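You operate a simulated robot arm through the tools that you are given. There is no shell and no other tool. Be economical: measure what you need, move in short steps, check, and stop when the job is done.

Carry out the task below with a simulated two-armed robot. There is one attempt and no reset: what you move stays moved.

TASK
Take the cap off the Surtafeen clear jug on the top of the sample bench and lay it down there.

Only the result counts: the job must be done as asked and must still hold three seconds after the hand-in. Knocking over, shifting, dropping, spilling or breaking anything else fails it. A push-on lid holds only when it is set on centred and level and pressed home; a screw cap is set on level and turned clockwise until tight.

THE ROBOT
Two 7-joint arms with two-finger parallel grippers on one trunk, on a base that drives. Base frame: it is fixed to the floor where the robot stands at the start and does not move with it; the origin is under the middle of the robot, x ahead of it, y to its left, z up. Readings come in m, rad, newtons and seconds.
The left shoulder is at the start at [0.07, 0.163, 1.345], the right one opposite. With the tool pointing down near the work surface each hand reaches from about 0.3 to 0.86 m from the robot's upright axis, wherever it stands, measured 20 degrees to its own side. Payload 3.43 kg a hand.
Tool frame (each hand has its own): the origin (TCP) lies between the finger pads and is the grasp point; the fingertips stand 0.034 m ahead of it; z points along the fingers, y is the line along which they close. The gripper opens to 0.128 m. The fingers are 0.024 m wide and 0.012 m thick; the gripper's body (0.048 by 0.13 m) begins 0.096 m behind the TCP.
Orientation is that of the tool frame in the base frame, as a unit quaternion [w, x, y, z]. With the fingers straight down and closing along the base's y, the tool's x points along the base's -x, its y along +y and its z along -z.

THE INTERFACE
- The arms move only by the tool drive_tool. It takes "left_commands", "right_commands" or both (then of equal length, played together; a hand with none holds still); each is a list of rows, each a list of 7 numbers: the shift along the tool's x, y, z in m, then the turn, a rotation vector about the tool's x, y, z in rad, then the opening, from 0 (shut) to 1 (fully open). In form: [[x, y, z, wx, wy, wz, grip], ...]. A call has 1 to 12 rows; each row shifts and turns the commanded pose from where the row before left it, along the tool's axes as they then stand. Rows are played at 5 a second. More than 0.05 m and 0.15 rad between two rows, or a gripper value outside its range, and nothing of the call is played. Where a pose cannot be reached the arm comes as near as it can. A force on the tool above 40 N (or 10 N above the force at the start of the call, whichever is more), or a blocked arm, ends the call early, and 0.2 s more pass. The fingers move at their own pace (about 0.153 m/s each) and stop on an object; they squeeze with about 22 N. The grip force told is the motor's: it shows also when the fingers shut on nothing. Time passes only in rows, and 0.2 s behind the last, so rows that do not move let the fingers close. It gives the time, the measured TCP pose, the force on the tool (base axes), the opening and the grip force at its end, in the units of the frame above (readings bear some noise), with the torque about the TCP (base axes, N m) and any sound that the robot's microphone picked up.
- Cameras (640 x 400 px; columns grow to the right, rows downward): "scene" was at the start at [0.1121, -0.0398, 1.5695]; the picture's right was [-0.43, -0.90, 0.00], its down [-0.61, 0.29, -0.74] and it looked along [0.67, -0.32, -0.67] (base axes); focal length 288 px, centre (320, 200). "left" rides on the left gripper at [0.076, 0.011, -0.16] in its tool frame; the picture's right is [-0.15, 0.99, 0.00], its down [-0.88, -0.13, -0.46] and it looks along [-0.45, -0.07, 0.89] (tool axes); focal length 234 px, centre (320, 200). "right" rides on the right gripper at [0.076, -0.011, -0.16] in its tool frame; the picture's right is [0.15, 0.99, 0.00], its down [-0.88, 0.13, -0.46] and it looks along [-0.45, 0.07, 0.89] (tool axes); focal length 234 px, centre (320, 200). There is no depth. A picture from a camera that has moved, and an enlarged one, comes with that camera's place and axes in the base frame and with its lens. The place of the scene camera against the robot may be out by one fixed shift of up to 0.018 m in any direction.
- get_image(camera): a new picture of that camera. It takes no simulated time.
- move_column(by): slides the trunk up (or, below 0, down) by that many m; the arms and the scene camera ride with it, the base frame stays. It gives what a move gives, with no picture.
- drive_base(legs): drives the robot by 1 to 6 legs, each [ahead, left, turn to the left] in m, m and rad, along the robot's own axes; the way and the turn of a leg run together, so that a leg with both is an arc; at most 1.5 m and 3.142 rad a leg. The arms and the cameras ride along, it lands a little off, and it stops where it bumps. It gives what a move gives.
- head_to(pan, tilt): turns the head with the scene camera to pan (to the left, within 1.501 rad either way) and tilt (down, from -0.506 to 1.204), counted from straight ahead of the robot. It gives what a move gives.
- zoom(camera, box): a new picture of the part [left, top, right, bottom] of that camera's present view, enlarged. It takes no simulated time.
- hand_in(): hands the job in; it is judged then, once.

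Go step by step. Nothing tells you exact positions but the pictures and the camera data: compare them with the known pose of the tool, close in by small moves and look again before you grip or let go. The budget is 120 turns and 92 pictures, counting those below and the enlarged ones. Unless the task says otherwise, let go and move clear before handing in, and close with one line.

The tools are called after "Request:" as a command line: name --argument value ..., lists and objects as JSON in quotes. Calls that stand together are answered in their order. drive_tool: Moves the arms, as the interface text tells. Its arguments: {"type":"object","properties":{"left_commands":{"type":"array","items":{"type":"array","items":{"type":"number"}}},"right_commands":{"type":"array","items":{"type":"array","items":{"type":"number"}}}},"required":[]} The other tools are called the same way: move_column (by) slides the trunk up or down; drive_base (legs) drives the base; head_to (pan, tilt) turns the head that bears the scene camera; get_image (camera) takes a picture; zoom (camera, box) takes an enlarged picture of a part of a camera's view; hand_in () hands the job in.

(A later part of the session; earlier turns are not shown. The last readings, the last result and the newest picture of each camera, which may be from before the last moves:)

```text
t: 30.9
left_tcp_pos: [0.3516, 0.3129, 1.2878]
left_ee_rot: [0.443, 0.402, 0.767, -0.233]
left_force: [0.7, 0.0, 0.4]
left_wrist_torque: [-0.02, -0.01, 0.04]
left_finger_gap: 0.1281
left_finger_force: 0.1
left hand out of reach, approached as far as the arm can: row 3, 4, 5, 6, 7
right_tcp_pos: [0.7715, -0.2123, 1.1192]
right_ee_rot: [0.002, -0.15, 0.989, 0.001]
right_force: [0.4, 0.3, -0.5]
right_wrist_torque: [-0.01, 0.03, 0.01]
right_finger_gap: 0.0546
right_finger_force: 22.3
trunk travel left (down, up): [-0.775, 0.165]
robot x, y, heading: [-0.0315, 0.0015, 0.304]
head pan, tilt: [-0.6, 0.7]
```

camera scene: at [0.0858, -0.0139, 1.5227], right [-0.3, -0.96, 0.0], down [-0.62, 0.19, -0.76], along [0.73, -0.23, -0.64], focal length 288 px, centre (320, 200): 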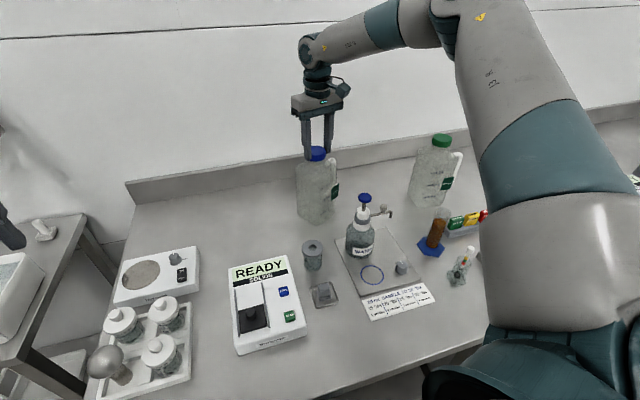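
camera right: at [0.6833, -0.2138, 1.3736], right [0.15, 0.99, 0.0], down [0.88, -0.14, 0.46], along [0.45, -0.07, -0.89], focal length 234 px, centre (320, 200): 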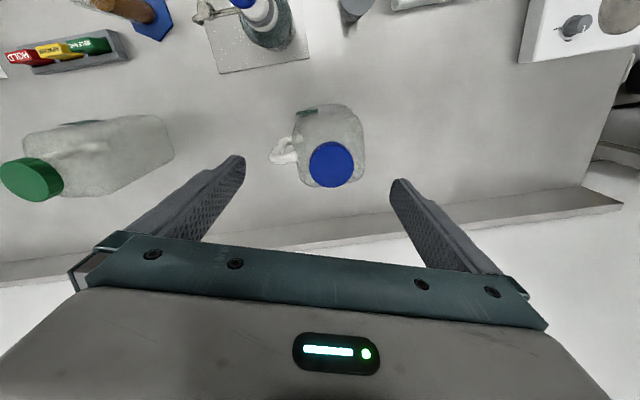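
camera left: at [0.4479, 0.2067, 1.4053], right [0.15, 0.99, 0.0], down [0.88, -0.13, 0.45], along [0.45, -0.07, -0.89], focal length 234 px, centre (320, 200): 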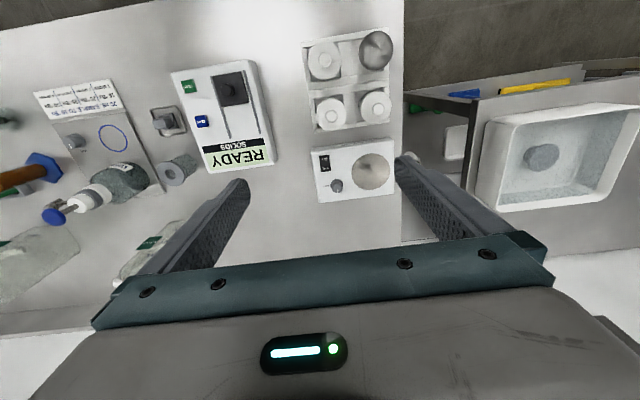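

The left hand has the wanted orientation. Now it moves to a staging point about 0.16 m short of the jug.

Request:
drive_tool --left_commands '[[-0.0044, 0.004, 0.045, 0, 0, 0, 1], [-0.0044, 0.004, 0.045, 0, 0, 0, 1], [-0.0044, 0.004, 0.045, 0, 0, 0, 1], [-0.0044, 0.004, 0.045, 0, 0, 0, 1], [-0.0044, 0.004, 0.045, 0, 0, 0, 1], [-0.0044, 0.004, 0.045, 0, 0, 0, 1], [-0.0044, 0.004, 0.045, 0, 0, 0, 1], [-0.0044, 0.004, 0.045, 0, 0, 0, 1], [-0.0044, 0.004, 0.045, 0, 0, 0, 1], [-0.0044, 0.004, 0.045, 0, 0, 0, 1]]'

Request:
get_image --camera "left"

Request:
get_image --camera "scene"

```text
t: 33.1
left_tcp_pos: [0.3528, 0.2665, 1.2433]
left_ee_rot: [0.442, 0.401, 0.767, -0.233]
left_force: [-0.4, -0.2, 0.0]
left_wrist_torque: [-0.01, -0.01, 0.0]
left_finger_gap: 0.1278
left_finger_force: 0.1
left hand out of reach, approached as far as the arm can: row 1, 2, 3, 4, 5, 6, 7, 8, 9, 10
right_tcp_pos: [0.7718, -0.212, 1.1189]
right_ee_rot: [0.001, -0.149, 0.989, 0.002]
right_force: [-0.3, -0.8, -2.1]
right_wrist_torque: [0.02, 0.03, -0.03]
right_finger_gap: 0.0545
right_finger_force: 22.1
trunk travel left (down, up): [-0.775, 0.165]
robot x, y, heading: [-0.0329, 0.0016, 0.303]
head pan, tilt: [-0.6, 0.7]
```

```text
59 pictures are left
camera left: at [0.2608, 0.4188, 1.2586], right [0.86, 0.5, 0.12], down [-0.08, -0.11, 0.99], along [0.51, -0.86, -0.06], focal length 234 px, centre (320, 200)
```

left: 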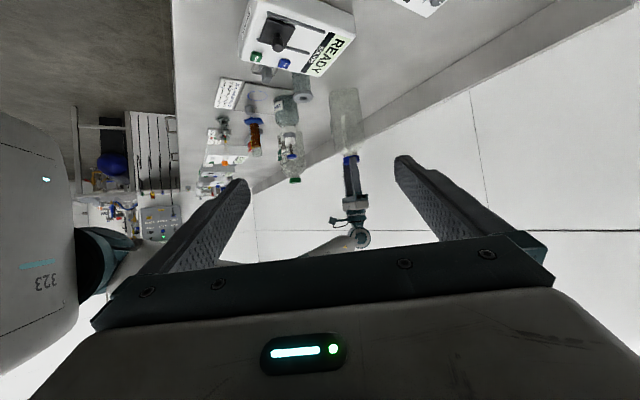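

```text
58 pictures are left
camera scene: at [0.0858, -0.0139, 1.5227], right [-0.3, -0.96, 0.0], down [-0.62, 0.19, -0.76], along [0.73, -0.23, -0.64], focal length 288 px, centre (320, 200)
```

scene: 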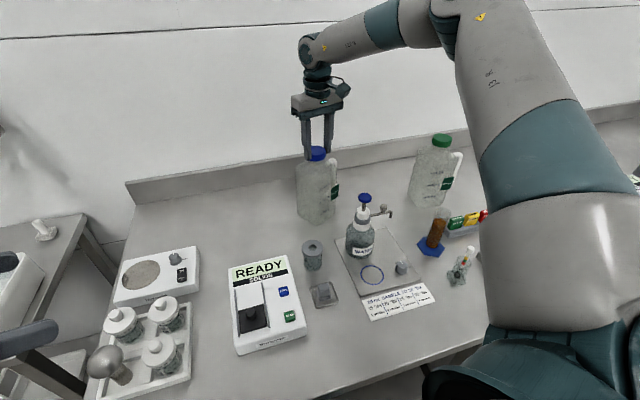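

The left arm cannot reach inward there with the robot turned this way. First I'll try something simpler: press down on the cap with the right hand so that the bench friction holds the jug, and turn.

Request:
drive_tool --right_commands '[[0, 0, 0.004, 0, 0, 0, 0], [0, 0, 0.004, 0, 0, 0, 0]]'

```text
t: 33.7
left_tcp_pos: [0.3485, 0.2666, 1.2459]
left_ee_rot: [0.443, 0.402, 0.767, -0.232]
left_force: [-0.3, 0.4, 0.3]
left_wrist_torque: [0.04, 0.01, 0.02]
left_finger_gap: 0.1281
left_finger_force: 0.1
right_tcp_pos: [0.7711, -0.2108, 1.1188]
right_ee_rot: [0.007, -0.149, 0.989, 0.002]
right_force: [4.4, -1.2, 27.3]
right_wrist_torque: [-0.05, -0.4, 0.09]
right_finger_gap: 0.0549
right_finger_force: 21.7
trunk travel left (down, up): [-0.775, 0.165]
robot x, y, heading: [-0.0335, 0.0013, 0.299]
head pan, tilt: [-0.6, 0.7]
```

Request:
drive_tool --right_commands '[[0, 0, 0.001, 0, 0, -0.05, 0], [0, 0, 0, 0, 0, -0.05, 0], [0, 0, 0, 0, 0, -0.05, 0], [0, 0, 0, 0, 0, -0.05, 0]]'

Request:
zoom --camera "right" --box '[220, 80, 420, 230]'

```text
t: 34.7
left_tcp_pos: [0.3489, 0.2668, 1.2453]
left_ee_rot: [0.442, 0.402, 0.767, -0.233]
left_force: [0.4, -0.3, -0.3]
left_wrist_torque: [-0.01, 0.01, -0.01]
left_finger_gap: 0.1279
left_finger_force: 0.0
right_tcp_pos: [0.7673, -0.2095, 1.1124]
right_ee_rot: [0.004, -0.247, 0.969, 0.0]
right_force: [2.1, 0.9, 19.2]
right_wrist_torque: [0.29, -0.03, -0.03]
right_finger_gap: 0.0547
right_finger_force: 21.7
trunk travel left (down, up): [-0.775, 0.165]
robot x, y, heading: [-0.027, 0.0001, 0.299]
head pan, tilt: [-0.6, 0.7]
```

```text
2.67 times, centred on (320, 155) of right
camera zoom: at [0.7069, -0.2578, 1.2723], right [-0.6, 0.8, 0.0], down [0.71, 0.53, 0.46], along [0.37, 0.28, -0.89], focal length 624 px, centre (320, 320)
```

zoom: 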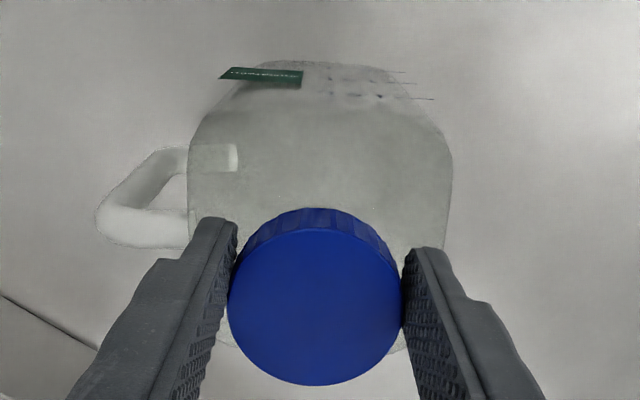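

Request:
zoom --camera "scene" --box '[270, 120, 370, 220]'

```text
4.00 times, centred on (320, 170) of scene
camera zoom: at [0.0828, -0.013, 1.523], right [-0.3, -0.96, 0.0], down [-0.61, 0.19, -0.77], along [0.73, -0.23, -0.64], focal length 1153 px, centre (320, 320)
```

zoom: 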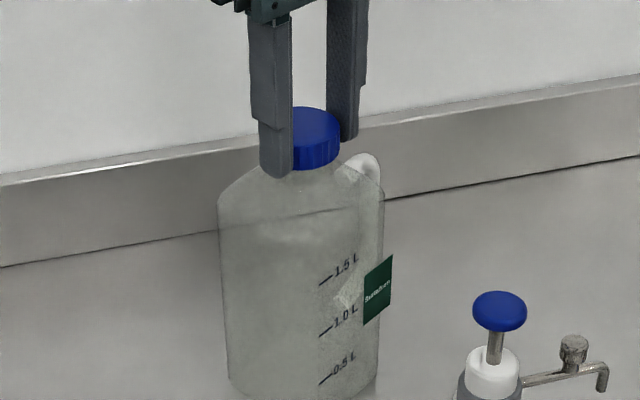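

Pressing alone mostly slips; the left hand is needed. I'll relieve the pressure, and test whether the left hand can reach with its fingers pointing more forward.

Request:
drive_tool --right_commands '[[0, 0, -0.004, 0, 0, 0, 0], [0, 0, -0.002, 0, 0, 0, 0], [0, 0, 0, 0, 0, 0, 0], [0, 0, 0, 0, 0, 0, 0], [0, 0, 0, 0, 0, 0, 0]]' --left_commands '[[0, 0, 0, -0.125, 0, -0.072, 1], [0, 0, 0, -0.125, 0, -0.072, 1], [0, 0, 0, -0.125, 0, -0.072, 1], [0, 0, 0, -0.125, 0, -0.072, 1], [0, 0, 0, -0.125, 0, -0.072, 1]]'

```text
t: 35.9
left_tcp_pos: [0.4367, 0.3145, 1.2727]
left_ee_rot: [0.495, 0.107, 0.86, -0.062]
left_force: [-0.3, -0.4, -0.4]
left_wrist_torque: [0.02, -0.01, -0.02]
left_finger_gap: 0.128
left_finger_force: 0.0
left hand out of reach, approached as far as the arm can: row 1, 2, 3, 4, 5
right_tcp_pos: [0.7716, -0.2115, 1.117]
right_ee_rot: [0.003, -0.246, 0.969, 0.001]
right_force: [0.4, 0.8, -1.1]
right_wrist_torque: [-0.02, 0.04, -0.01]
right_finger_gap: 0.0546
right_finger_force: 22.1
trunk travel left (down, up): [-0.775, 0.165]
robot x, y, heading: [-0.0311, -0.0, 0.3]
head pan, tilt: [-0.6, 0.7]
```

Request:
drive_tool --left_commands '[[0.0026, -0.037, 0.026, 0, 0, 0, 1], [0.0026, -0.037, 0.026, 0, 0, 0, 1], [0.0026, -0.037, 0.026, 0, 0, 0, 1], [0.0026, -0.037, 0.026, 0, 0, 0, 1], [0.0026, -0.037, 0.026, 0, 0, 0, 1], [0.0026, -0.037, 0.026, 0, 0, 0, 1], [0.0026, -0.037, 0.026, 0, 0, 0, 1], [0.0026, -0.037, 0.026, 0, 0, 0, 1], [0.0026, -0.037, 0.026, 0, 0, 0, 1], [0.0026, -0.037, 0.026, 0, 0, 0, 1]]'

Request:
get_image --camera "scene"

```text
t: 38.1
left_tcp_pos: [0.5581, -0.0966, 1.1219]
left_ee_rot: [0.496, 0.107, 0.86, -0.06]
left_force: [-0.1, -0.9, -0.4]
left_wrist_torque: [0.03, -0.02, 0.06]
left_finger_gap: 0.1278
left_finger_force: 0.1
left hand out of reach, approached as far as the arm can: row 1
right_tcp_pos: [0.7721, -0.2142, 1.1164]
right_ee_rot: [0.004, -0.246, 0.969, 0.002]
right_force: [-0.7, -0.5, -1.7]
right_wrist_torque: [0.0, 0.02, -0.01]
right_finger_gap: 0.0544
right_finger_force: 22.3
trunk travel left (down, up): [-0.775, 0.165]
robot x, y, heading: [-0.0308, 0.003, 0.299]
head pan, tilt: [-0.6, 0.7]
```

```text
55 pictures are left
camera scene: at [0.0862, -0.0166, 1.5226], right [-0.3, -0.96, 0.0], down [-0.62, 0.19, -0.76], along [0.73, -0.22, -0.65], focal length 288 px, centre (320, 200)
```

scene: 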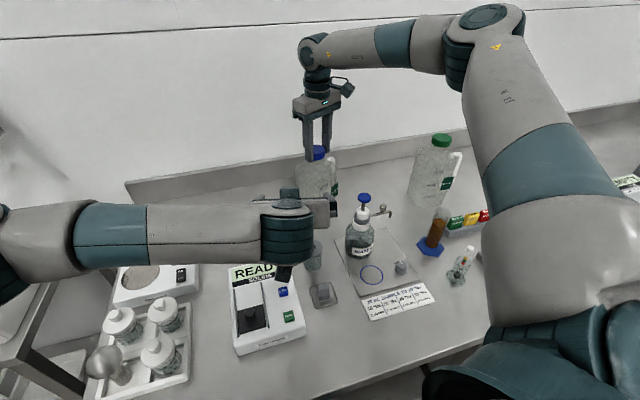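

The left hand can reach this way. Now I turn the jug a further 0.6 rad so its handle-free faces are left and right for the left hand.

Request:
drive_tool --right_commands '[[0, 0, 0, 0, 0, -0.075, 0], [0, 0, 0, 0, 0, -0.075, 0], [0, 0, 0, 0, 0, -0.075, 0], [0, 0, 0, 0, 0, -0.075, 0], [0, 0, 0, 0, 0, -0.075, 0], [0, 0, 0, 0, 0, -0.075, 0], [0, 0, 0, 0, 0, -0.075, 0], [0, 0, 0, 0, 0, -0.075, 0], [0, 0, 0, 0, 0, 0, 0]]'

Request:
get_image --camera "left"

Request:
get_image --camera "right"

```text
t: 40.1
left_tcp_pos: [0.5568, -0.0943, 1.1227]
left_ee_rot: [0.496, 0.107, 0.86, -0.061]
left_force: [0.2, 0.2, -0.6]
left_wrist_torque: [-0.04, -0.01, -0.02]
left_finger_gap: 0.1279
left_finger_force: 0.0
right_tcp_pos: [0.6054, -0.1301, 1.115]
right_ee_rot: [0.006, -0.521, 0.854, -0.002]
right_force: [6.4, -4.9, 11.4]
right_wrist_torque: [-0.56, -1.09, 0.14]
right_finger_gap: 0.0572
right_finger_force: 21.7
right hand out of reach, approached as far as the arm can: row 1, 2, 3, 4, 5, 6, 7, 8
trunk travel left (down, up): [-0.775, 0.165]
robot x, y, heading: [-0.0271, -0.0005, 0.295]
head pan, tilt: [-0.6, 0.7]
```

```text
54 pictures are left
camera left: at [0.3885, -0.04, 1.1366], right [0.31, 0.94, 0.13], down [0.01, -0.14, 0.99], along [0.95, -0.31, -0.05], focal length 234 px, centre (320, 200)
```

left: 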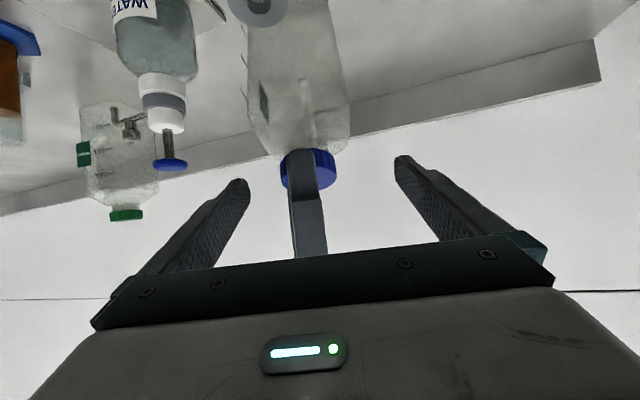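

```text
53 pictures are left
camera right: at [0.5789, -0.2041, 1.2749], right [-0.95, 0.32, -0.01], down [0.28, 0.84, 0.46], along [0.16, 0.43, -0.89], focal length 234 px, centre (320, 200)
```

right: 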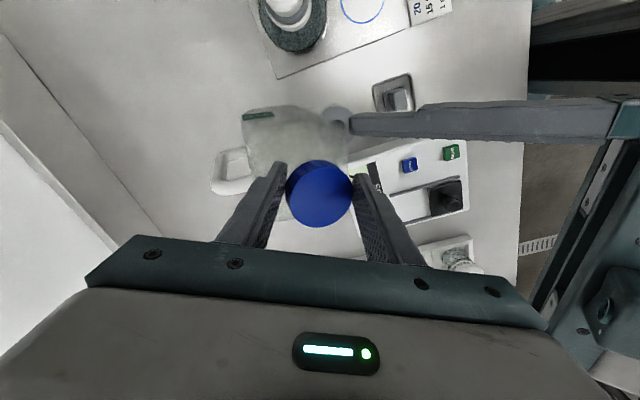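

The right wrist hit a limit and dragged the jug toward the robot. I must check carefully what it is near before doing anything.

Request:
get_image --camera "scene"

Request:
zoom --camera "right" --box '[200, 60, 440, 240]'

Request:
zoom --camera "left" --box '[180, 0, 400, 200]'

```text
52 pictures are left
camera scene: at [0.0853, -0.0149, 1.5228], right [-0.3, -0.96, 0.0], down [-0.62, 0.19, -0.76], along [0.73, -0.23, -0.64], focal length 288 px, centre (320, 200)
```

scene: 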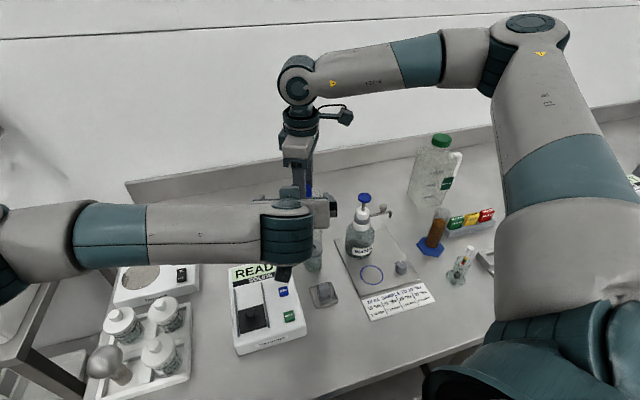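

```text
2.22 times, centred on (320, 150) of right
camera zoom: at [0.5789, -0.2041, 1.2749], right [-0.95, 0.32, -0.01], down [0.28, 0.84, 0.46], along [0.16, 0.43, -0.89], focal length 520 px, centre (320, 311)
```

zoom: 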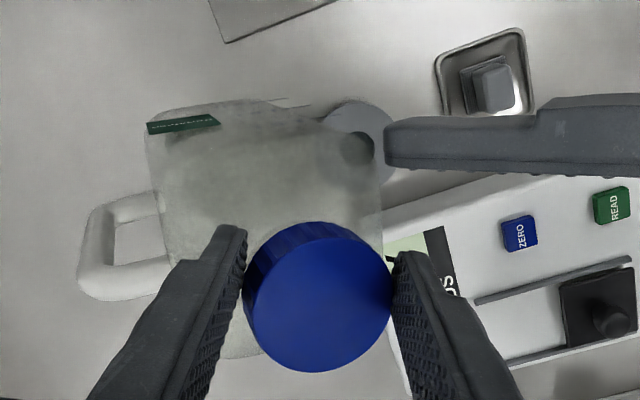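

```text
2.00 times, centred on (290, 100) of left
camera zoom: at [0.3885, -0.04, 1.1366], right [0.31, 0.94, 0.13], down [0.01, -0.14, 0.99], along [0.95, -0.31, -0.05], focal length 468 px, centre (380, 400)
```

zoom: 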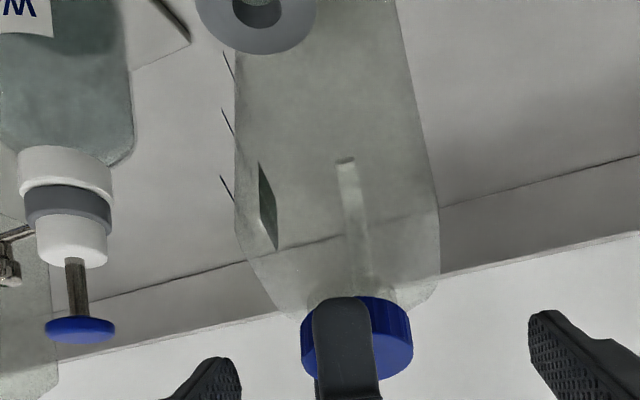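

The jug seems to have been dragged near the small cylinder and may be tilted. I'll lift it very slightly by the cap to take it off contact and feel its weight.

Request:
drive_tool --right_commands '[[0, 0, -0.004, 0, 0, 0, 0], [0, 0, -0.005, 0, 0, 0, 0], [0, 0, -0.005, 0, 0, 0, 0], [0, 0, -0.004, 0, 0, 0, 0]]'

Request:
get_image --camera "left"

Request:
get_image --camera "right"

```text
t: 41.1
left_tcp_pos: [0.5561, -0.095, 1.1223]
left_ee_rot: [0.497, 0.107, 0.859, -0.062]
left_force: [0.4, -0.6, 0.3]
left_wrist_torque: [-0.01, 0.02, -0.01]
left_finger_gap: 0.1277
left_finger_force: 0.1
right_tcp_pos: [0.602, -0.1284, 1.1322]
right_ee_rot: [0.004, -0.521, 0.853, 0.0]
right_force: [-2.8, 1.1, 9.0]
right_wrist_torque: [0.15, 0.04, 0.04]
right_finger_gap: 0.0014
right_finger_force: 19.0
trunk travel left (down, up): [-0.775, 0.165]
robot x, y, heading: [-0.0324, -0.0015, 0.299]
head pan, tilt: [-0.6, 0.7]
```

```text
49 pictures are left
camera left: at [0.3884, -0.0389, 1.1366], right [0.31, 0.94, 0.13], down [0.01, -0.14, 0.99], along [0.95, -0.31, -0.05], focal length 234 px, centre (320, 200)
```

left: 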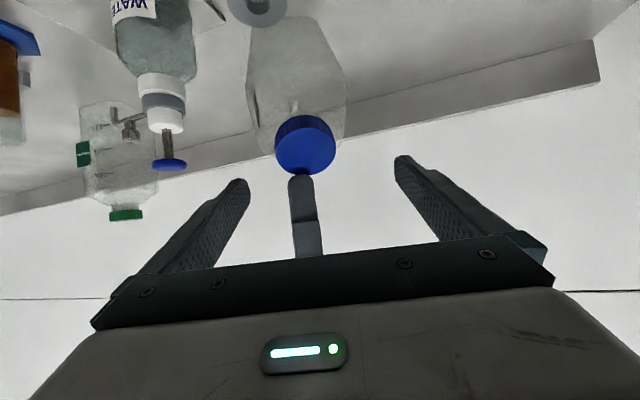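

```text
48 pictures are left
camera right: at [0.5768, -0.2019, 1.2926], right [-0.95, 0.32, -0.01], down [0.28, 0.84, 0.46], along [0.15, 0.43, -0.89], focal length 234 px, centre (320, 200)
```

right: 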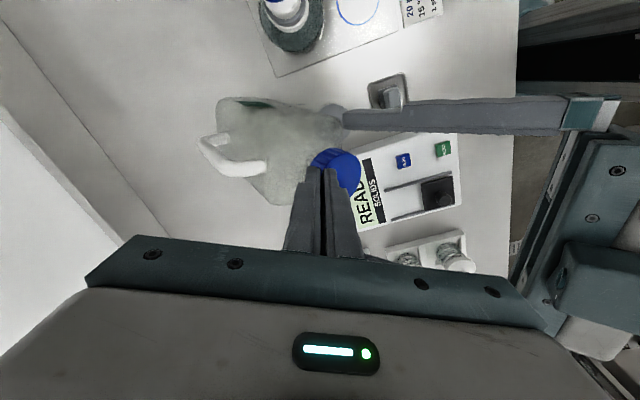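

The jug has tilted toward the robot and its cap slipped under the closed right fingers, which now seem to pin it. The cap is right in front of the open left gripper and nearly along its axis, so I'll catch the cap with the left hand at once while the right holds still.

Request:
drive_tool --left_commands '[[0.024, -0.007, 0.036, 0, 0, 0, 0.8], [0.001, 0, 0.004, 0, 0, 0, 0], [0, 0, 0, 0, 0, 0, 0], [0, 0, 0, 0, 0, 0, 0]]'

Request:
get_image --camera "left"

Request:
get_image --camera "right"

```text
t: 42.1
left_tcp_pos: [0.5784, -0.106, 1.0815]
left_ee_rot: [0.496, 0.107, 0.86, -0.061]
left_force: [0.7, -0.4, 0.1]
left_wrist_torque: [0.02, 0.03, 0.02]
left_finger_gap: 0.0
left_finger_force: 21.7
right_tcp_pos: [0.603, -0.1282, 1.1321]
right_ee_rot: [0.003, -0.521, 0.854, 0.0]
right_force: [0.3, 0.3, -0.6]
right_wrist_torque: [-0.02, 0.03, -0.03]
right_finger_gap: 0.0001
right_finger_force: 22.2
trunk travel left (down, up): [-0.775, 0.165]
robot x, y, heading: [-0.0296, 0.0006, 0.3]
head pan, tilt: [-0.6, 0.7]
```

```text
47 pictures are left
camera left: at [0.4095, -0.0519, 1.0946], right [0.31, 0.94, 0.13], down [0.01, -0.14, 0.99], along [0.95, -0.31, -0.06], focal length 234 px, centre (320, 200)
```

left: 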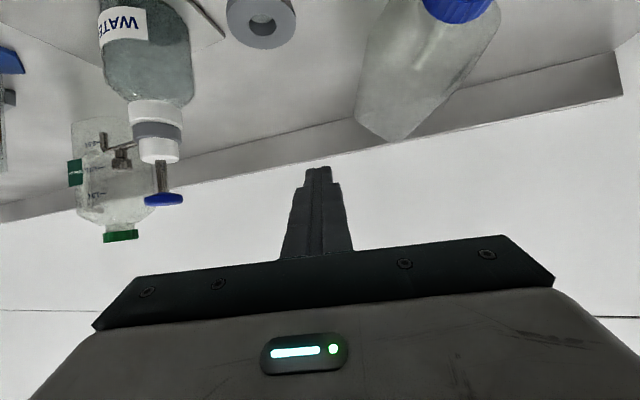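

```text
46 pictures are left
camera right: at [0.578, -0.2029, 1.2912], right [-0.95, 0.32, 0.0], down [0.28, 0.84, 0.46], along [0.15, 0.43, -0.89], focal length 234 px, centre (320, 200)
```

right: 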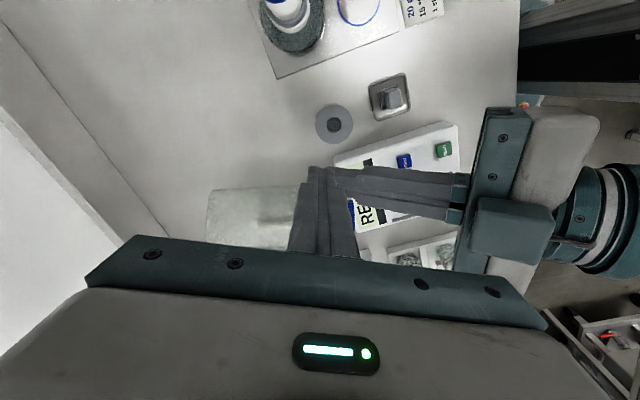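

The jug has fallen on its side on the bench, still capped. I'll move the hands clear and see the state of things.

Request:
drive_tool --left_commands '[[0, 0, -0.04, 0, 0, 0, 0], [0, 0.04, -0.04, 0, 0, 0, 0], [0, 0.045, -0.03, 0, 0, 0, 0.5], [0, 0.045, -0.03, 0, 0, 0, 1], [0, 0.045, -0.03, 0, 0, 0, 1], [0, 0.045, 0, 0, 0, 0, 1], [0, 0.045, 0, 0, 0, 0, 1]]' --right_commands '[[0, 0, -0.04, 0, 0, 0, 0], [0, 0, -0.04, 0, 0, 0, 0], [0, 0, -0.04, 0, 0, 0, 0], [0, 0, 0, 0, 0, 0.1, 0], [0, 0, 0, 0, 0, 0.1, 0], [0, 0, 0, 0, 0, 0.1, 0], [0, 0, 0, 0, 0, 0.1, 0]]'

Request:
get_image --camera "scene"

Request:
get_image --camera "right"

```text
refused: row 2 steps farther than a row can; nothing moved
```

```text
45 pictures are left
camera scene: at [0.0863, -0.0145, 1.5226], right [-0.3, -0.96, 0.0], down [-0.62, 0.19, -0.76], along [0.73, -0.23, -0.64], focal length 288 px, centre (320, 200)
```

scene: 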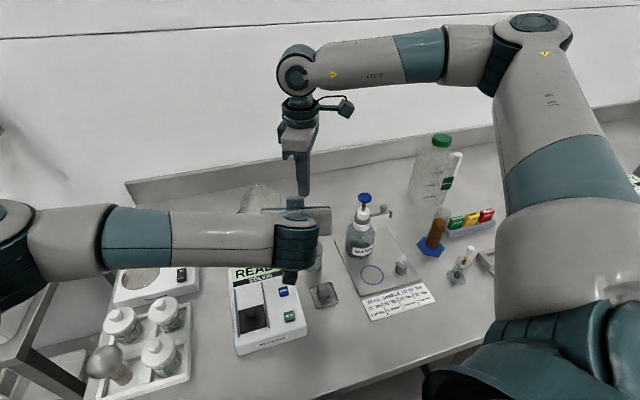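

```text
44 pictures are left
camera right: at [0.578, -0.2029, 1.2912], right [-0.95, 0.32, 0.0], down [0.28, 0.84, 0.46], along [0.15, 0.43, -0.89], focal length 234 px, centre (320, 200)
```

right: 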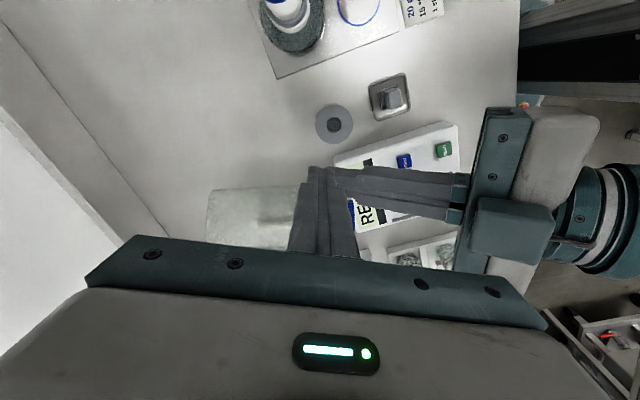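

The READY box and the cylinder appear unmoved. Clearing the hands with smaller steps.

Request:
drive_tool --left_commands '[[0, 0, -0.04, 0, 0, 0, 0], [0, 0.03, -0.035, 0, 0, 0, 0], [0, 0.04, -0.02, 0, 0, 0, 0.5], [0, 0.04, -0.02, 0, 0, 0, 1], [0, 0.04, -0.02, 0, 0, 0, 1], [0, 0.04, -0.02, 0, 0, 0, 1], [0, 0.04, -0.02, 0, 0, 0, 1], [0, 0.04, 0, 0, 0, 0, 1]]' --right_commands '[[0, 0, -0.04, 0, 0, 0, 0], [0, 0, -0.04, 0, 0, 0, 0], [0, 0, -0.03, 0, 0, 0, 0], [0, 0, 0, 0, 0, 0.12, 0], [0, 0, 0, 0, 0, 0.12, 0], [0, 0, 0, 0, 0, 0.12, 0], [0, 0, 0, 0, 0, 0.12, 0], [0, 0, 0, 0, 0, 0.12, 0]]'

Request:
get_image --camera "scene"

Request:
get_image --camera "right"

```text
t: 43.9
left_tcp_pos: [0.4967, 0.1947, 1.169]
left_ee_rot: [0.497, 0.107, 0.859, -0.063]
left_force: [-0.9, -0.7, -0.3]
left_wrist_torque: [-0.04, 0.0, -0.03]
left_finger_gap: 0.128
left_finger_force: 0.1
right_tcp_pos: [0.5997, -0.1258, 1.241]
right_ee_rot: [0.002, -0.246, 0.969, 0.0]
right_force: [-0.1, -0.2, 0.3]
right_wrist_torque: [-0.06, 0.03, -0.01]
right_finger_gap: 0.0
right_finger_force: 21.8
right hand out of reach, approached as far as the arm can: row 1
trunk travel left (down, up): [-0.775, 0.165]
robot x, y, heading: [-0.0261, 0.0007, 0.302]
head pan, tilt: [-0.6, 0.7]
```

```text
43 pictures are left
camera scene: at [0.0845, -0.0109, 1.5228], right [-0.3, -0.96, 0.0], down [-0.61, 0.19, -0.77], along [0.73, -0.23, -0.64], focal length 288 px, centre (320, 200)
```

scene: 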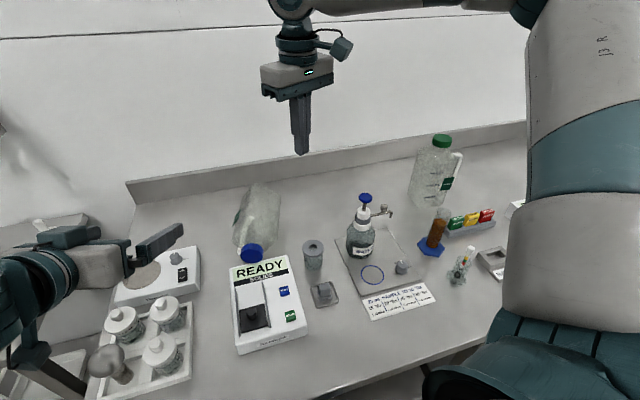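

```text
42 pictures are left
camera right: at [0.538, -0.1723, 1.4024], right [-0.6, 0.8, 0.0], down [0.71, 0.53, 0.46], along [0.37, 0.28, -0.89], focal length 234 px, centre (320, 200)
```

right: 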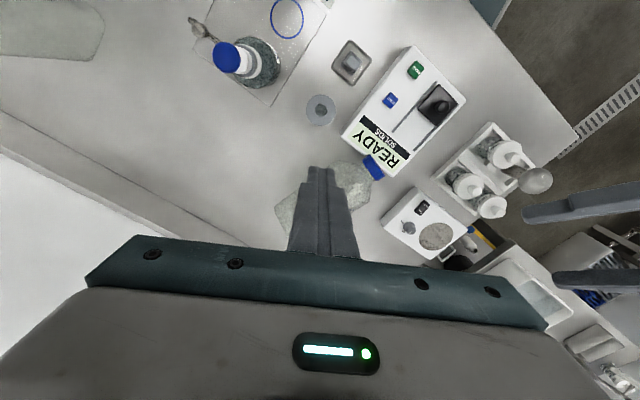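

Only the jug is disturbed: it lies on its side behind the READY box with the cap toward the robot. I'll zoom in to see exactly how it lies and whether it holds liquid.

Request:
zoom --camera "scene" --box '[205, 165, 325, 275]'

Request:
zoom --camera "left" --box '[160, 0, 480, 240]'

```text
3.64 times, centred on (265, 220) of scene
camera zoom: at [0.0845, -0.0109, 1.5228], right [-0.3, -0.96, 0.0], down [-0.61, 0.19, -0.77], along [0.73, -0.23, -0.64], focal length 1048 px, centre (520, 127)
```

zoom: 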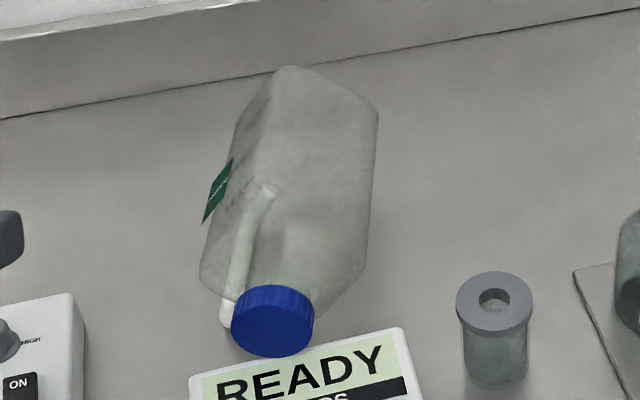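

```text
1.67 times, centred on (320, 120) of left
camera zoom: at [0.3279, 0.2505, 1.183], right [0.31, 0.94, 0.13], down [0.01, -0.14, 0.99], along [0.95, -0.31, -0.05], focal length 390 px, centre (320, 333)
```

zoom: 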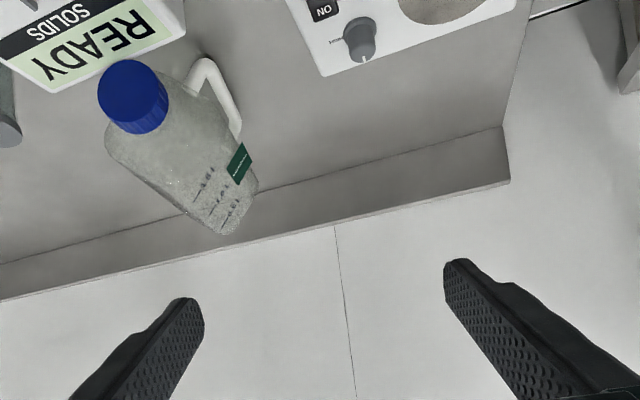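

Two views agree: the cap centre is at about (0.608, 0.013, 0.93), pointing at the robot, and the jug looks empty. I'll bring the left hand, pitched 45° down, to a pre-grasp before the cap, to lift the jug by its cap.

Request:
drive_tool --left_commands '[[0, 0, 0, 0, 0.13, 0, 1], [0, 0, 0, 0, 0.13, 0, 1], [0.0123, -0.03, 0.0353, 0, 0, 0, 1], [0.0123, -0.03, 0.0353, 0, 0, 0, 1], [0.0123, -0.03, 0.0353, 0, 0, 0, 1], [0.0123, -0.03, 0.0353, 0, 0, 0, 1], [0.0123, -0.03, 0.0353, 0, 0, 0, 1]]'

Request:
get_image --camera "left"

```text
t: 45.5
left_tcp_pos: [0.5413, 0.0263, 0.9987]
left_ee_rot: [0.381, 0.114, 0.917, -0.047]
left_force: [0.9, 0.1, -0.6]
left_wrist_torque: [0.01, -0.04, -0.01]
left_finger_gap: 0.1278
left_finger_force: 0.1
right_tcp_pos: [0.6003, -0.1291, 1.2407]
right_ee_rot: [0.003, -0.247, 0.969, 0.002]
right_force: [-0.1, 0.0, 0.0]
right_wrist_torque: [0.01, 0.0, -0.01]
right_finger_gap: 0.0
right_finger_force: 21.7
trunk travel left (down, up): [-0.775, 0.165]
robot x, y, heading: [-0.0344, -0.0017, 0.302]
head pan, tilt: [-0.6, 0.7]
```

```text
39 pictures are left
camera left: at [0.3812, 0.0785, 1.0585], right [0.34, 0.93, 0.11], down [0.26, -0.2, 0.94], along [0.9, -0.29, -0.31], focal length 234 px, centre (320, 200)
```

left: 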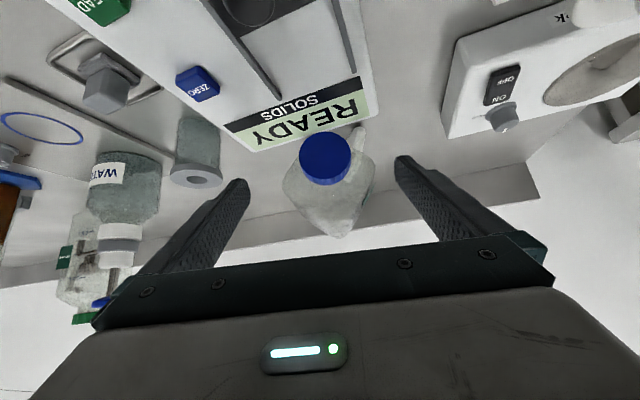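

The cap is straight ahead between the left fingers. I'll advance and close on it.

Request:
drive_tool --left_commands '[[0, 0.001, 0.03, 0, 0, 0, 1], [0, 0.001, 0.026, 0, 0, 0, 1], [0.001, 0.001, 0.02, 0, 0, 0, 1]]'

Request:
get_image --camera "left"

Request:
zoom --camera "scene" --box '[195, 165, 335, 295]'

```text
t: 46.3
left_tcp_pos: [0.5921, 0.0184, 0.9459]
left_ee_rot: [0.38, 0.113, 0.917, -0.046]
left_force: [-0.7, 0.5, 0.3]
left_wrist_torque: [-0.02, -0.03, -0.02]
left_finger_gap: 0.1282
left_finger_force: 0.0
right_tcp_pos: [0.5991, -0.1273, 1.2419]
right_ee_rot: [0.002, -0.248, 0.969, 0.001]
right_force: [0.6, -0.1, -0.2]
right_wrist_torque: [-0.01, 0.0, 0.0]
right_finger_gap: 0.0001
right_finger_force: 21.5
trunk travel left (down, up): [-0.775, 0.165]
robot x, y, heading: [-0.0299, 0.003, 0.302]
head pan, tilt: [-0.6, 0.7]
```

```text
38 pictures are left
camera left: at [0.4322, 0.0705, 1.0046], right [0.34, 0.93, 0.1], down [0.26, -0.2, 0.95], along [0.9, -0.3, -0.31], focal length 234 px, centre (320, 200)
```

left: 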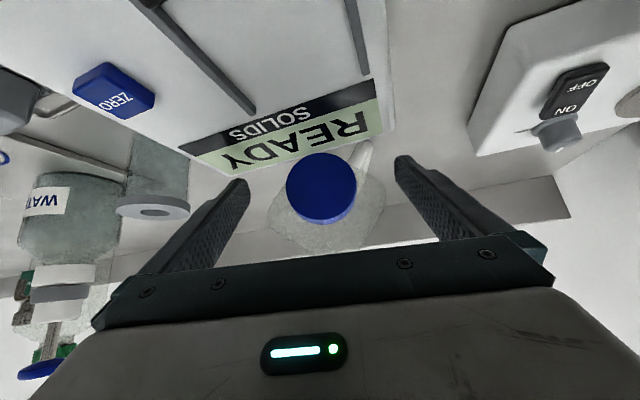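

```text
3.08 times, centred on (265, 230) of scene
camera zoom: at [0.0855, -0.0136, 1.5227], right [-0.3, -0.96, 0.0], down [-0.62, 0.19, -0.76], along [0.73, -0.23, -0.64], focal length 887 px, centre (489, 108)
```

zoom: 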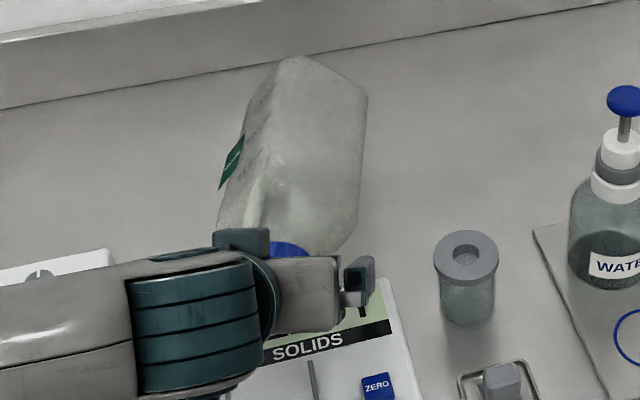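

The cap is centred between the fingers with its face at the TCP; closing.

Request:
drive_tool --left_commands '[[0, 0, 0, 0, 0, 0, 0.5], [0, 0, 0, 0, 0, 0, 0.3], [0, 0, 0, 0, 0, 0, 0], [0, 0, 0, 0, 0, 0, 0]]'

Request:
get_image --camera "left"

```text
t: 47.3
left_tcp_pos: [0.5904, 0.017, 0.9464]
left_ee_rot: [0.381, 0.114, 0.916, -0.048]
left_force: [0.1, 0.4, -1.0]
left_wrist_torque: [0.03, 0.04, 0.03]
left_finger_gap: 0.0549
left_finger_force: 21.7
right_tcp_pos: [0.5996, -0.1268, 1.2418]
right_ee_rot: [0.002, -0.248, 0.969, 0.001]
right_force: [0.1, -0.1, 0.3]
right_wrist_torque: [0.04, 0.0, -0.01]
right_finger_gap: 0.0002
right_finger_force: 22.3
trunk travel left (down, up): [-0.775, 0.165]
robot x, y, heading: [-0.0308, -0.0017, 0.298]
head pan, tilt: [-0.6, 0.7]
```

```text
36 pictures are left
camera left: at [0.4321, 0.0702, 1.0048], right [0.34, 0.93, 0.1], down [0.26, -0.2, 0.95], along [0.9, -0.3, -0.31], focal length 234 px, centre (320, 200)
```

left: 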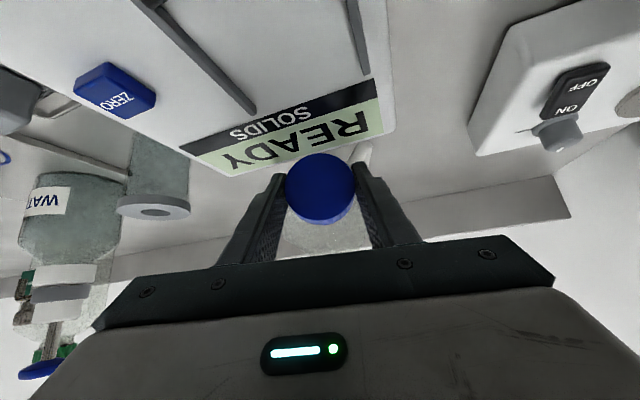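

Firm grip on the cap. I'll begin lifting it slowly, slightly forward, so that the jug pivots up about its bottom.

Request:
drive_tool --left_commands '[[-0.0141, 0, -0.0141, 0, 0, 0, 0], [-0.0183, 0.0015, -0.01, 0, 0, 0, 0], [-0.0183, 0.0015, -0.01, 0, 0, 0, 0], [-0.0183, 0.0015, -0.01, 0, 0, 0, 0]]'

Request:
get_image --camera "left"

Request:
get_image --camera "scene"

```text
t: 48.3
left_tcp_pos: [0.6092, 0.017, 1.0263]
left_ee_rot: [0.38, 0.113, 0.917, -0.047]
left_force: [0.9, 0.7, -1.6]
left_wrist_torque: [0.02, 0.15, -0.02]
left_finger_gap: 0.0549
left_finger_force: 21.7
right_tcp_pos: [0.6005, -0.1281, 1.2408]
right_ee_rot: [0.003, -0.249, 0.969, 0.003]
right_force: [-0.1, 0.5, -0.9]
right_wrist_torque: [-0.02, -0.01, -0.02]
right_finger_gap: 0.0
right_finger_force: 21.8
trunk travel left (down, up): [-0.775, 0.165]
robot x, y, heading: [-0.0253, -0.0012, 0.301]
head pan, tilt: [-0.6, 0.7]
```

```text
35 pictures are left
camera left: at [0.4498, 0.0702, 1.0851], right [0.34, 0.93, 0.1], down [0.26, -0.2, 0.95], along [0.9, -0.3, -0.31], focal length 234 px, centre (320, 200)
```

left: 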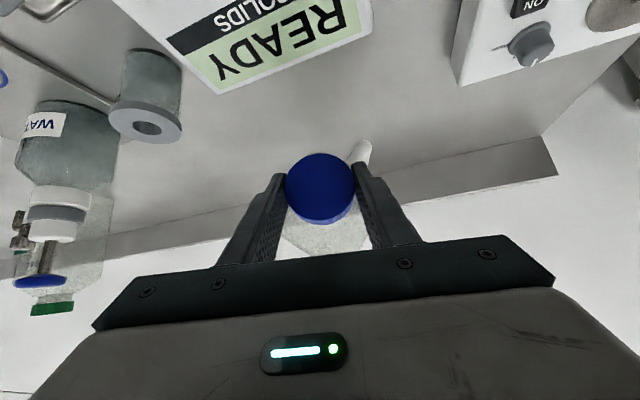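

```text
34 pictures are left
camera scene: at [0.0855, -0.0142, 1.5226], right [-0.3, -0.96, 0.0], down [-0.62, 0.19, -0.76], along [0.73, -0.23, -0.64], focal length 288 px, centre (320, 200)
```

scene: 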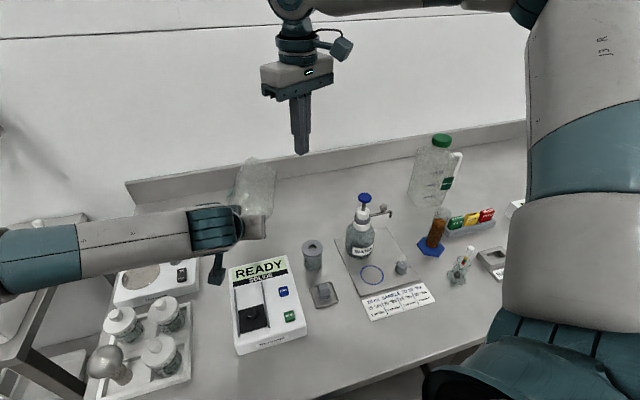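

The empty jug is very light (about 2 N) and rises rigidly with the cap; nothing else moved. I'll raise it and bring it nearer to the robot, into free space, where I can bring it upright.

Request:
drive_tool --left_commands '[[-0.0141, 0, -0.0141, 0, 0, 0, 0], [-0.0141, 0, -0.0141, 0, 0, 0, 0], [-0.0074, 0.0097, -0.03, 0, 0, 0, 0], [-0.0074, 0.0097, -0.035, 0, 0, 0, 0], [-0.0074, 0.0097, -0.035, 0, 0, 0, 0], [-0.0074, 0.0097, -0.035, 0, 0, 0, 0], [-0.0074, 0.0097, -0.035, 0, 0, 0, 0], [-0.0074, 0.0097, -0.035, 0, 0, 0, 0]]'

Request:
drive_tool --left_commands '[[0, 0, 0, 0, 0.1, 0, 0], [0, 0, 0, 0, 0.1, 0, 0], [0, 0, 0, 0, 0.1, 0, 0], [0, 0, 0, 0, 0.1, 0, 0], [0, 0, 0, 0, 0.1, 0, 0], [0, 0, 0, 0, 0.1, 0, 0], [0, 0, 0, 0, 0.1, 0, 0], [0, 0, 0, 0, 0.08, 0, 0]]'

Request:
get_image --camera "left"

Request:
get_image --camera "scene"

```text
t: 50.1
left_tcp_pos: [0.5107, 0.1014, 1.2424]
left_ee_rot: [0.381, 0.114, 0.916, -0.047]
left_force: [-1.0, 0.6, -1.3]
left_wrist_torque: [0.02, 0.17, -0.02]
left_finger_gap: 0.0546
left_finger_force: 22.0
right_tcp_pos: [0.5993, -0.1277, 1.2413]
right_ee_rot: [0.002, -0.248, 0.969, 0.001]
right_force: [0.1, -0.3, 0.1]
right_wrist_torque: [-0.03, 0.0, 0.0]
right_finger_gap: 0.0
right_finger_force: 21.9
trunk travel left (down, up): [-0.775, 0.165]
robot x, y, heading: [-0.0308, 0.003, 0.301]
head pan, tilt: [-0.6, 0.7]
```

```text
t: 51.9
left_tcp_pos: [0.5143, 0.0985, 1.2427]
left_ee_rot: [0.002, 0.123, 0.992, 0.0]
left_force: [0.9, 0.4, -1.6]
left_wrist_torque: [0.03, 0.12, -0.01]
left_finger_gap: 0.055
left_finger_force: 22.3
right_tcp_pos: [0.6012, -0.1284, 1.2405]
right_ee_rot: [0.003, -0.248, 0.969, 0.002]
right_force: [0.2, 0.5, 0.2]
right_wrist_torque: [-0.01, 0.01, 0.02]
right_finger_gap: 0.0002
right_finger_force: 22.1
trunk travel left (down, up): [-0.775, 0.165]
robot x, y, heading: [-0.0295, 0.0008, 0.295]
head pan, tilt: [-0.6, 0.7]
```

```text
33 pictures are left
camera left: at [0.4415, 0.1319, 1.4012], right [0.38, 0.92, 0.0], down [0.82, -0.34, 0.46], along [0.43, -0.18, -0.89], focal length 234 px, centre (320, 200)
```

left: 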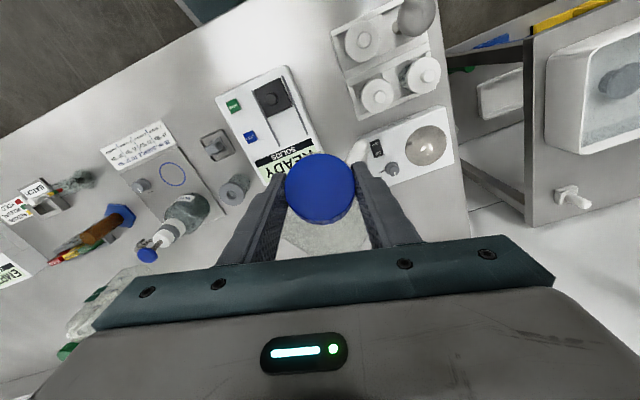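

```text
32 pictures are left
camera scene: at [0.0864, -0.0144, 1.5226], right [-0.3, -0.96, 0.0], down [-0.62, 0.19, -0.76], along [0.73, -0.23, -0.64], focal length 288 px, centre (320, 200)
```

scene: 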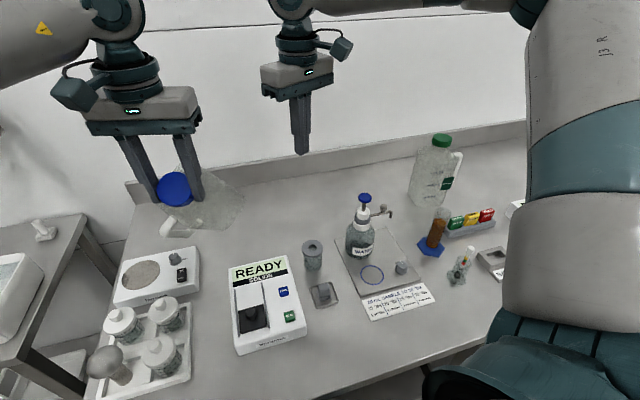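

The hand is vertical and the jug hangs tilted forward by about 36°. I'll pull back a bit and pitch the hand past vertical so the jug becomes upright.

Request:
drive_tool --left_commands '[[0.03, -0.01, -0.02, 0, 0, 0, 0], [0.03, -0.01, -0.02, 0, 0, 0, 0], [0, 0, 0, 0, 0.1, 0, 0], [0, 0, 0, 0, 0.1, 0, 0], [0, 0, 0, 0, 0.1, 0, 0], [0, 0, 0, 0, 0.1, 0, 0], [0, 0, 0, 0, 0.1, 0, 0], [0, 0, 0, 0, 0.1, 0, 0]]'

Request:
get_image --camera "scene"

```text
t: 53.7
left_tcp_pos: [0.4496, 0.0944, 1.283]
left_ee_rot: [-0.29, 0.117, 0.949, 0.036]
left_force: [0.8, -0.1, -2.2]
left_wrist_torque: [0.01, 0.01, 0.01]
left_finger_gap: 0.0548
left_finger_force: 22.0
right_tcp_pos: [0.6003, -0.1287, 1.2408]
right_ee_rot: [0.002, -0.248, 0.969, 0.003]
right_force: [-0.1, -0.2, -0.1]
right_wrist_torque: [0.04, -0.02, -0.02]
right_finger_gap: 0.0
right_finger_force: 21.7
trunk travel left (down, up): [-0.775, 0.165]
robot x, y, heading: [-0.0299, -0.0027, 0.302]
head pan, tilt: [-0.6, 0.7]
```

```text
31 pictures are left
camera scene: at [0.0853, -0.0152, 1.5227], right [-0.3, -0.96, 0.0], down [-0.62, 0.19, -0.76], along [0.73, -0.23, -0.64], focal length 288 px, centre (320, 200)
```

scene: 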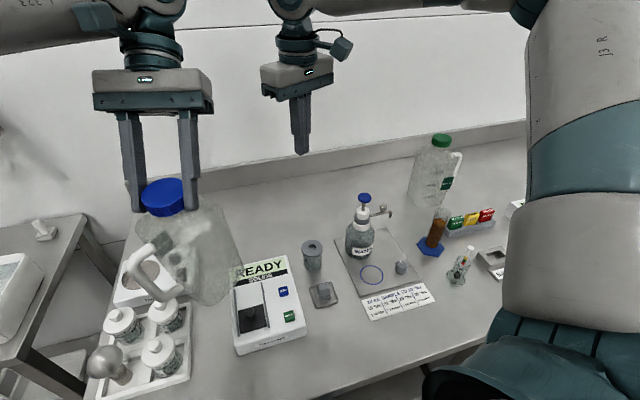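

The wrist torque is now about zero, so the jug hangs upright beneath the left hand. Next the right hand should grasp the handle; I'll zoom to see where it points.

Request:
zoom --camera "scene" --box '[90, 160, 270, 320]'

Request:
zoom --camera "left" --box '[200, 60, 440, 260]'

```text
2.50 times, centred on (180, 240) of scene
camera zoom: at [0.0853, -0.0152, 1.5227], right [-0.3, -0.96, 0.0], down [-0.62, 0.19, -0.76], along [0.73, -0.23, -0.64], focal length 721 px, centre (670, 100)
```

zoom: 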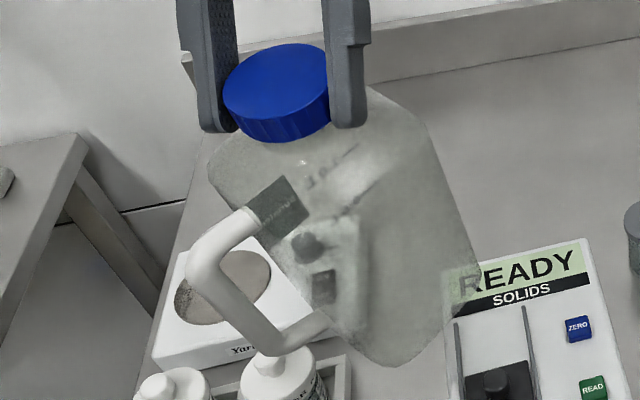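

```text
2.00 times, centred on (320, 160) of left
camera zoom: at [0.4774, 0.1011, 1.4568], right [0.36, 0.93, -0.08], down [0.92, -0.37, -0.12], along [-0.14, -0.03, -0.99], focal length 468 px, centre (320, 280)
```

zoom: 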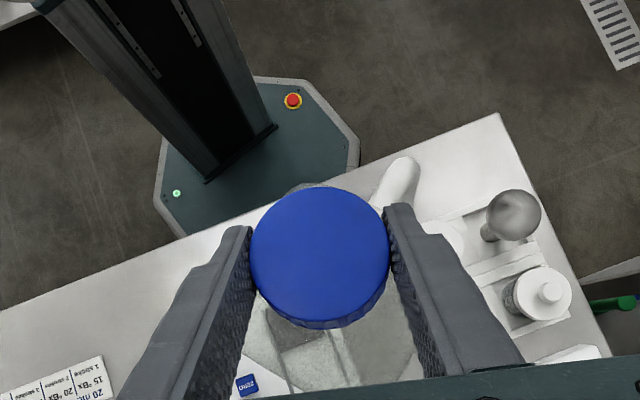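

The jug is upright with its handle pointing to the robot's left. I'll yaw the left hand counter-clockwise about the vertical so the handle comes round toward the robot and the right hand.

Request:
drive_tool --left_commands '[[0, 0, 0, 0.078, 0, -0.116, 0], [0, 0, 0, 0.078, 0, -0.116, 0], [0, 0, 0, 0.078, 0, -0.116, 0], [0, 0, 0, 0.078, 0, -0.116, 0], [0, 0, 0, 0.078, 0, -0.116, 0], [0, 0, 0, 0.078, 0, -0.116, 0]]'

Request:
drive_tool --left_commands '[[0, 0, 0, 0.078, 0, -0.116, 0], [0, 0, 0, 0.078, 0, -0.116, 0], [0, 0, 0, 0.078, 0, -0.116, 0], [0, 0, 0, 0.078, 0, -0.116, 0], [0, 0, 0, 0.078, 0, -0.116, 0], [0, 0, 0, 0.078, 0, -0.116, 0]]'

Request:
get_image --camera "scene"

Request:
get_image --camera "left"

```text
t: 55.1
left_tcp_pos: [0.4506, 0.0981, 1.2814]
left_ee_rot: [-0.28, -0.281, 0.914, -0.085]
left_force: [0.2, 0.7, -1.2]
left_wrist_torque: [0.0, -0.02, 0.01]
left_finger_gap: 0.0548
left_finger_force: 22.0
right_tcp_pos: [0.6001, -0.1266, 1.2416]
right_ee_rot: [0.002, -0.248, 0.969, 0.002]
right_force: [0.3, -0.3, 0.0]
right_wrist_torque: [0.04, 0.0, -0.04]
right_finger_gap: 0.0
right_finger_force: 22.3
trunk travel left (down, up): [-0.775, 0.165]
robot x, y, heading: [-0.0273, -0.001, 0.297]
head pan, tilt: [-0.6, 0.7]
```

```text
t: 56.5
left_tcp_pos: [0.4514, 0.0965, 1.2815]
left_ee_rot: [-0.221, -0.628, 0.722, -0.19]
left_force: [0.3, -0.1, -1.6]
left_wrist_torque: [0.03, -0.03, -0.03]
left_finger_gap: 0.055
left_finger_force: 21.6
right_tcp_pos: [0.6006, -0.128, 1.2406]
right_ee_rot: [0.002, -0.248, 0.969, 0.002]
right_force: [-0.5, 0.7, 0.3]
right_wrist_torque: [0.0, -0.02, 0.02]
right_finger_gap: 0.0
right_finger_force: 21.6
trunk travel left (down, up): [-0.775, 0.165]
robot x, y, heading: [-0.0342, 0.0003, 0.304]
head pan, tilt: [-0.6, 0.7]
```

```text
28 pictures are left
camera scene: at [0.0852, -0.0137, 1.5227], right [-0.3, -0.96, 0.0], down [-0.62, 0.19, -0.77], along [0.73, -0.23, -0.64], focal length 288 px, centre (320, 200)
```

scene: 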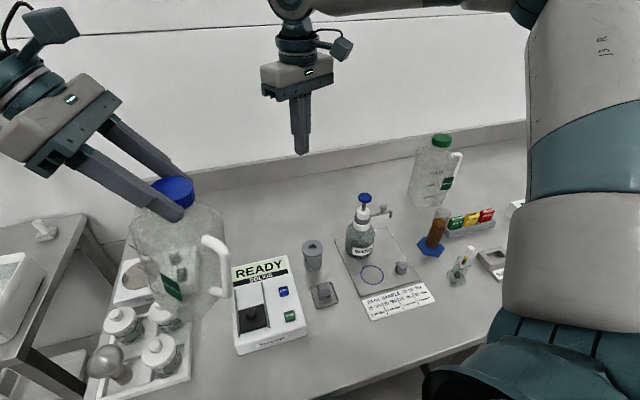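

```text
27 pictures are left
camera left: at [0.4416, 0.1255, 1.4563], right [-0.96, 0.26, -0.08], down [0.26, 0.96, -0.11], along [0.05, -0.13, -0.99], focal length 234 px, centre (320, 200)
```

left: 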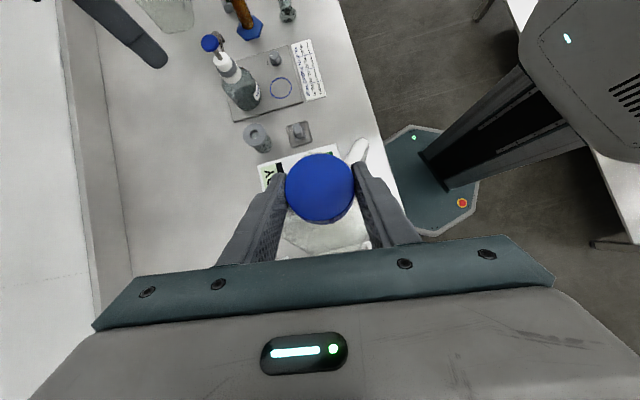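

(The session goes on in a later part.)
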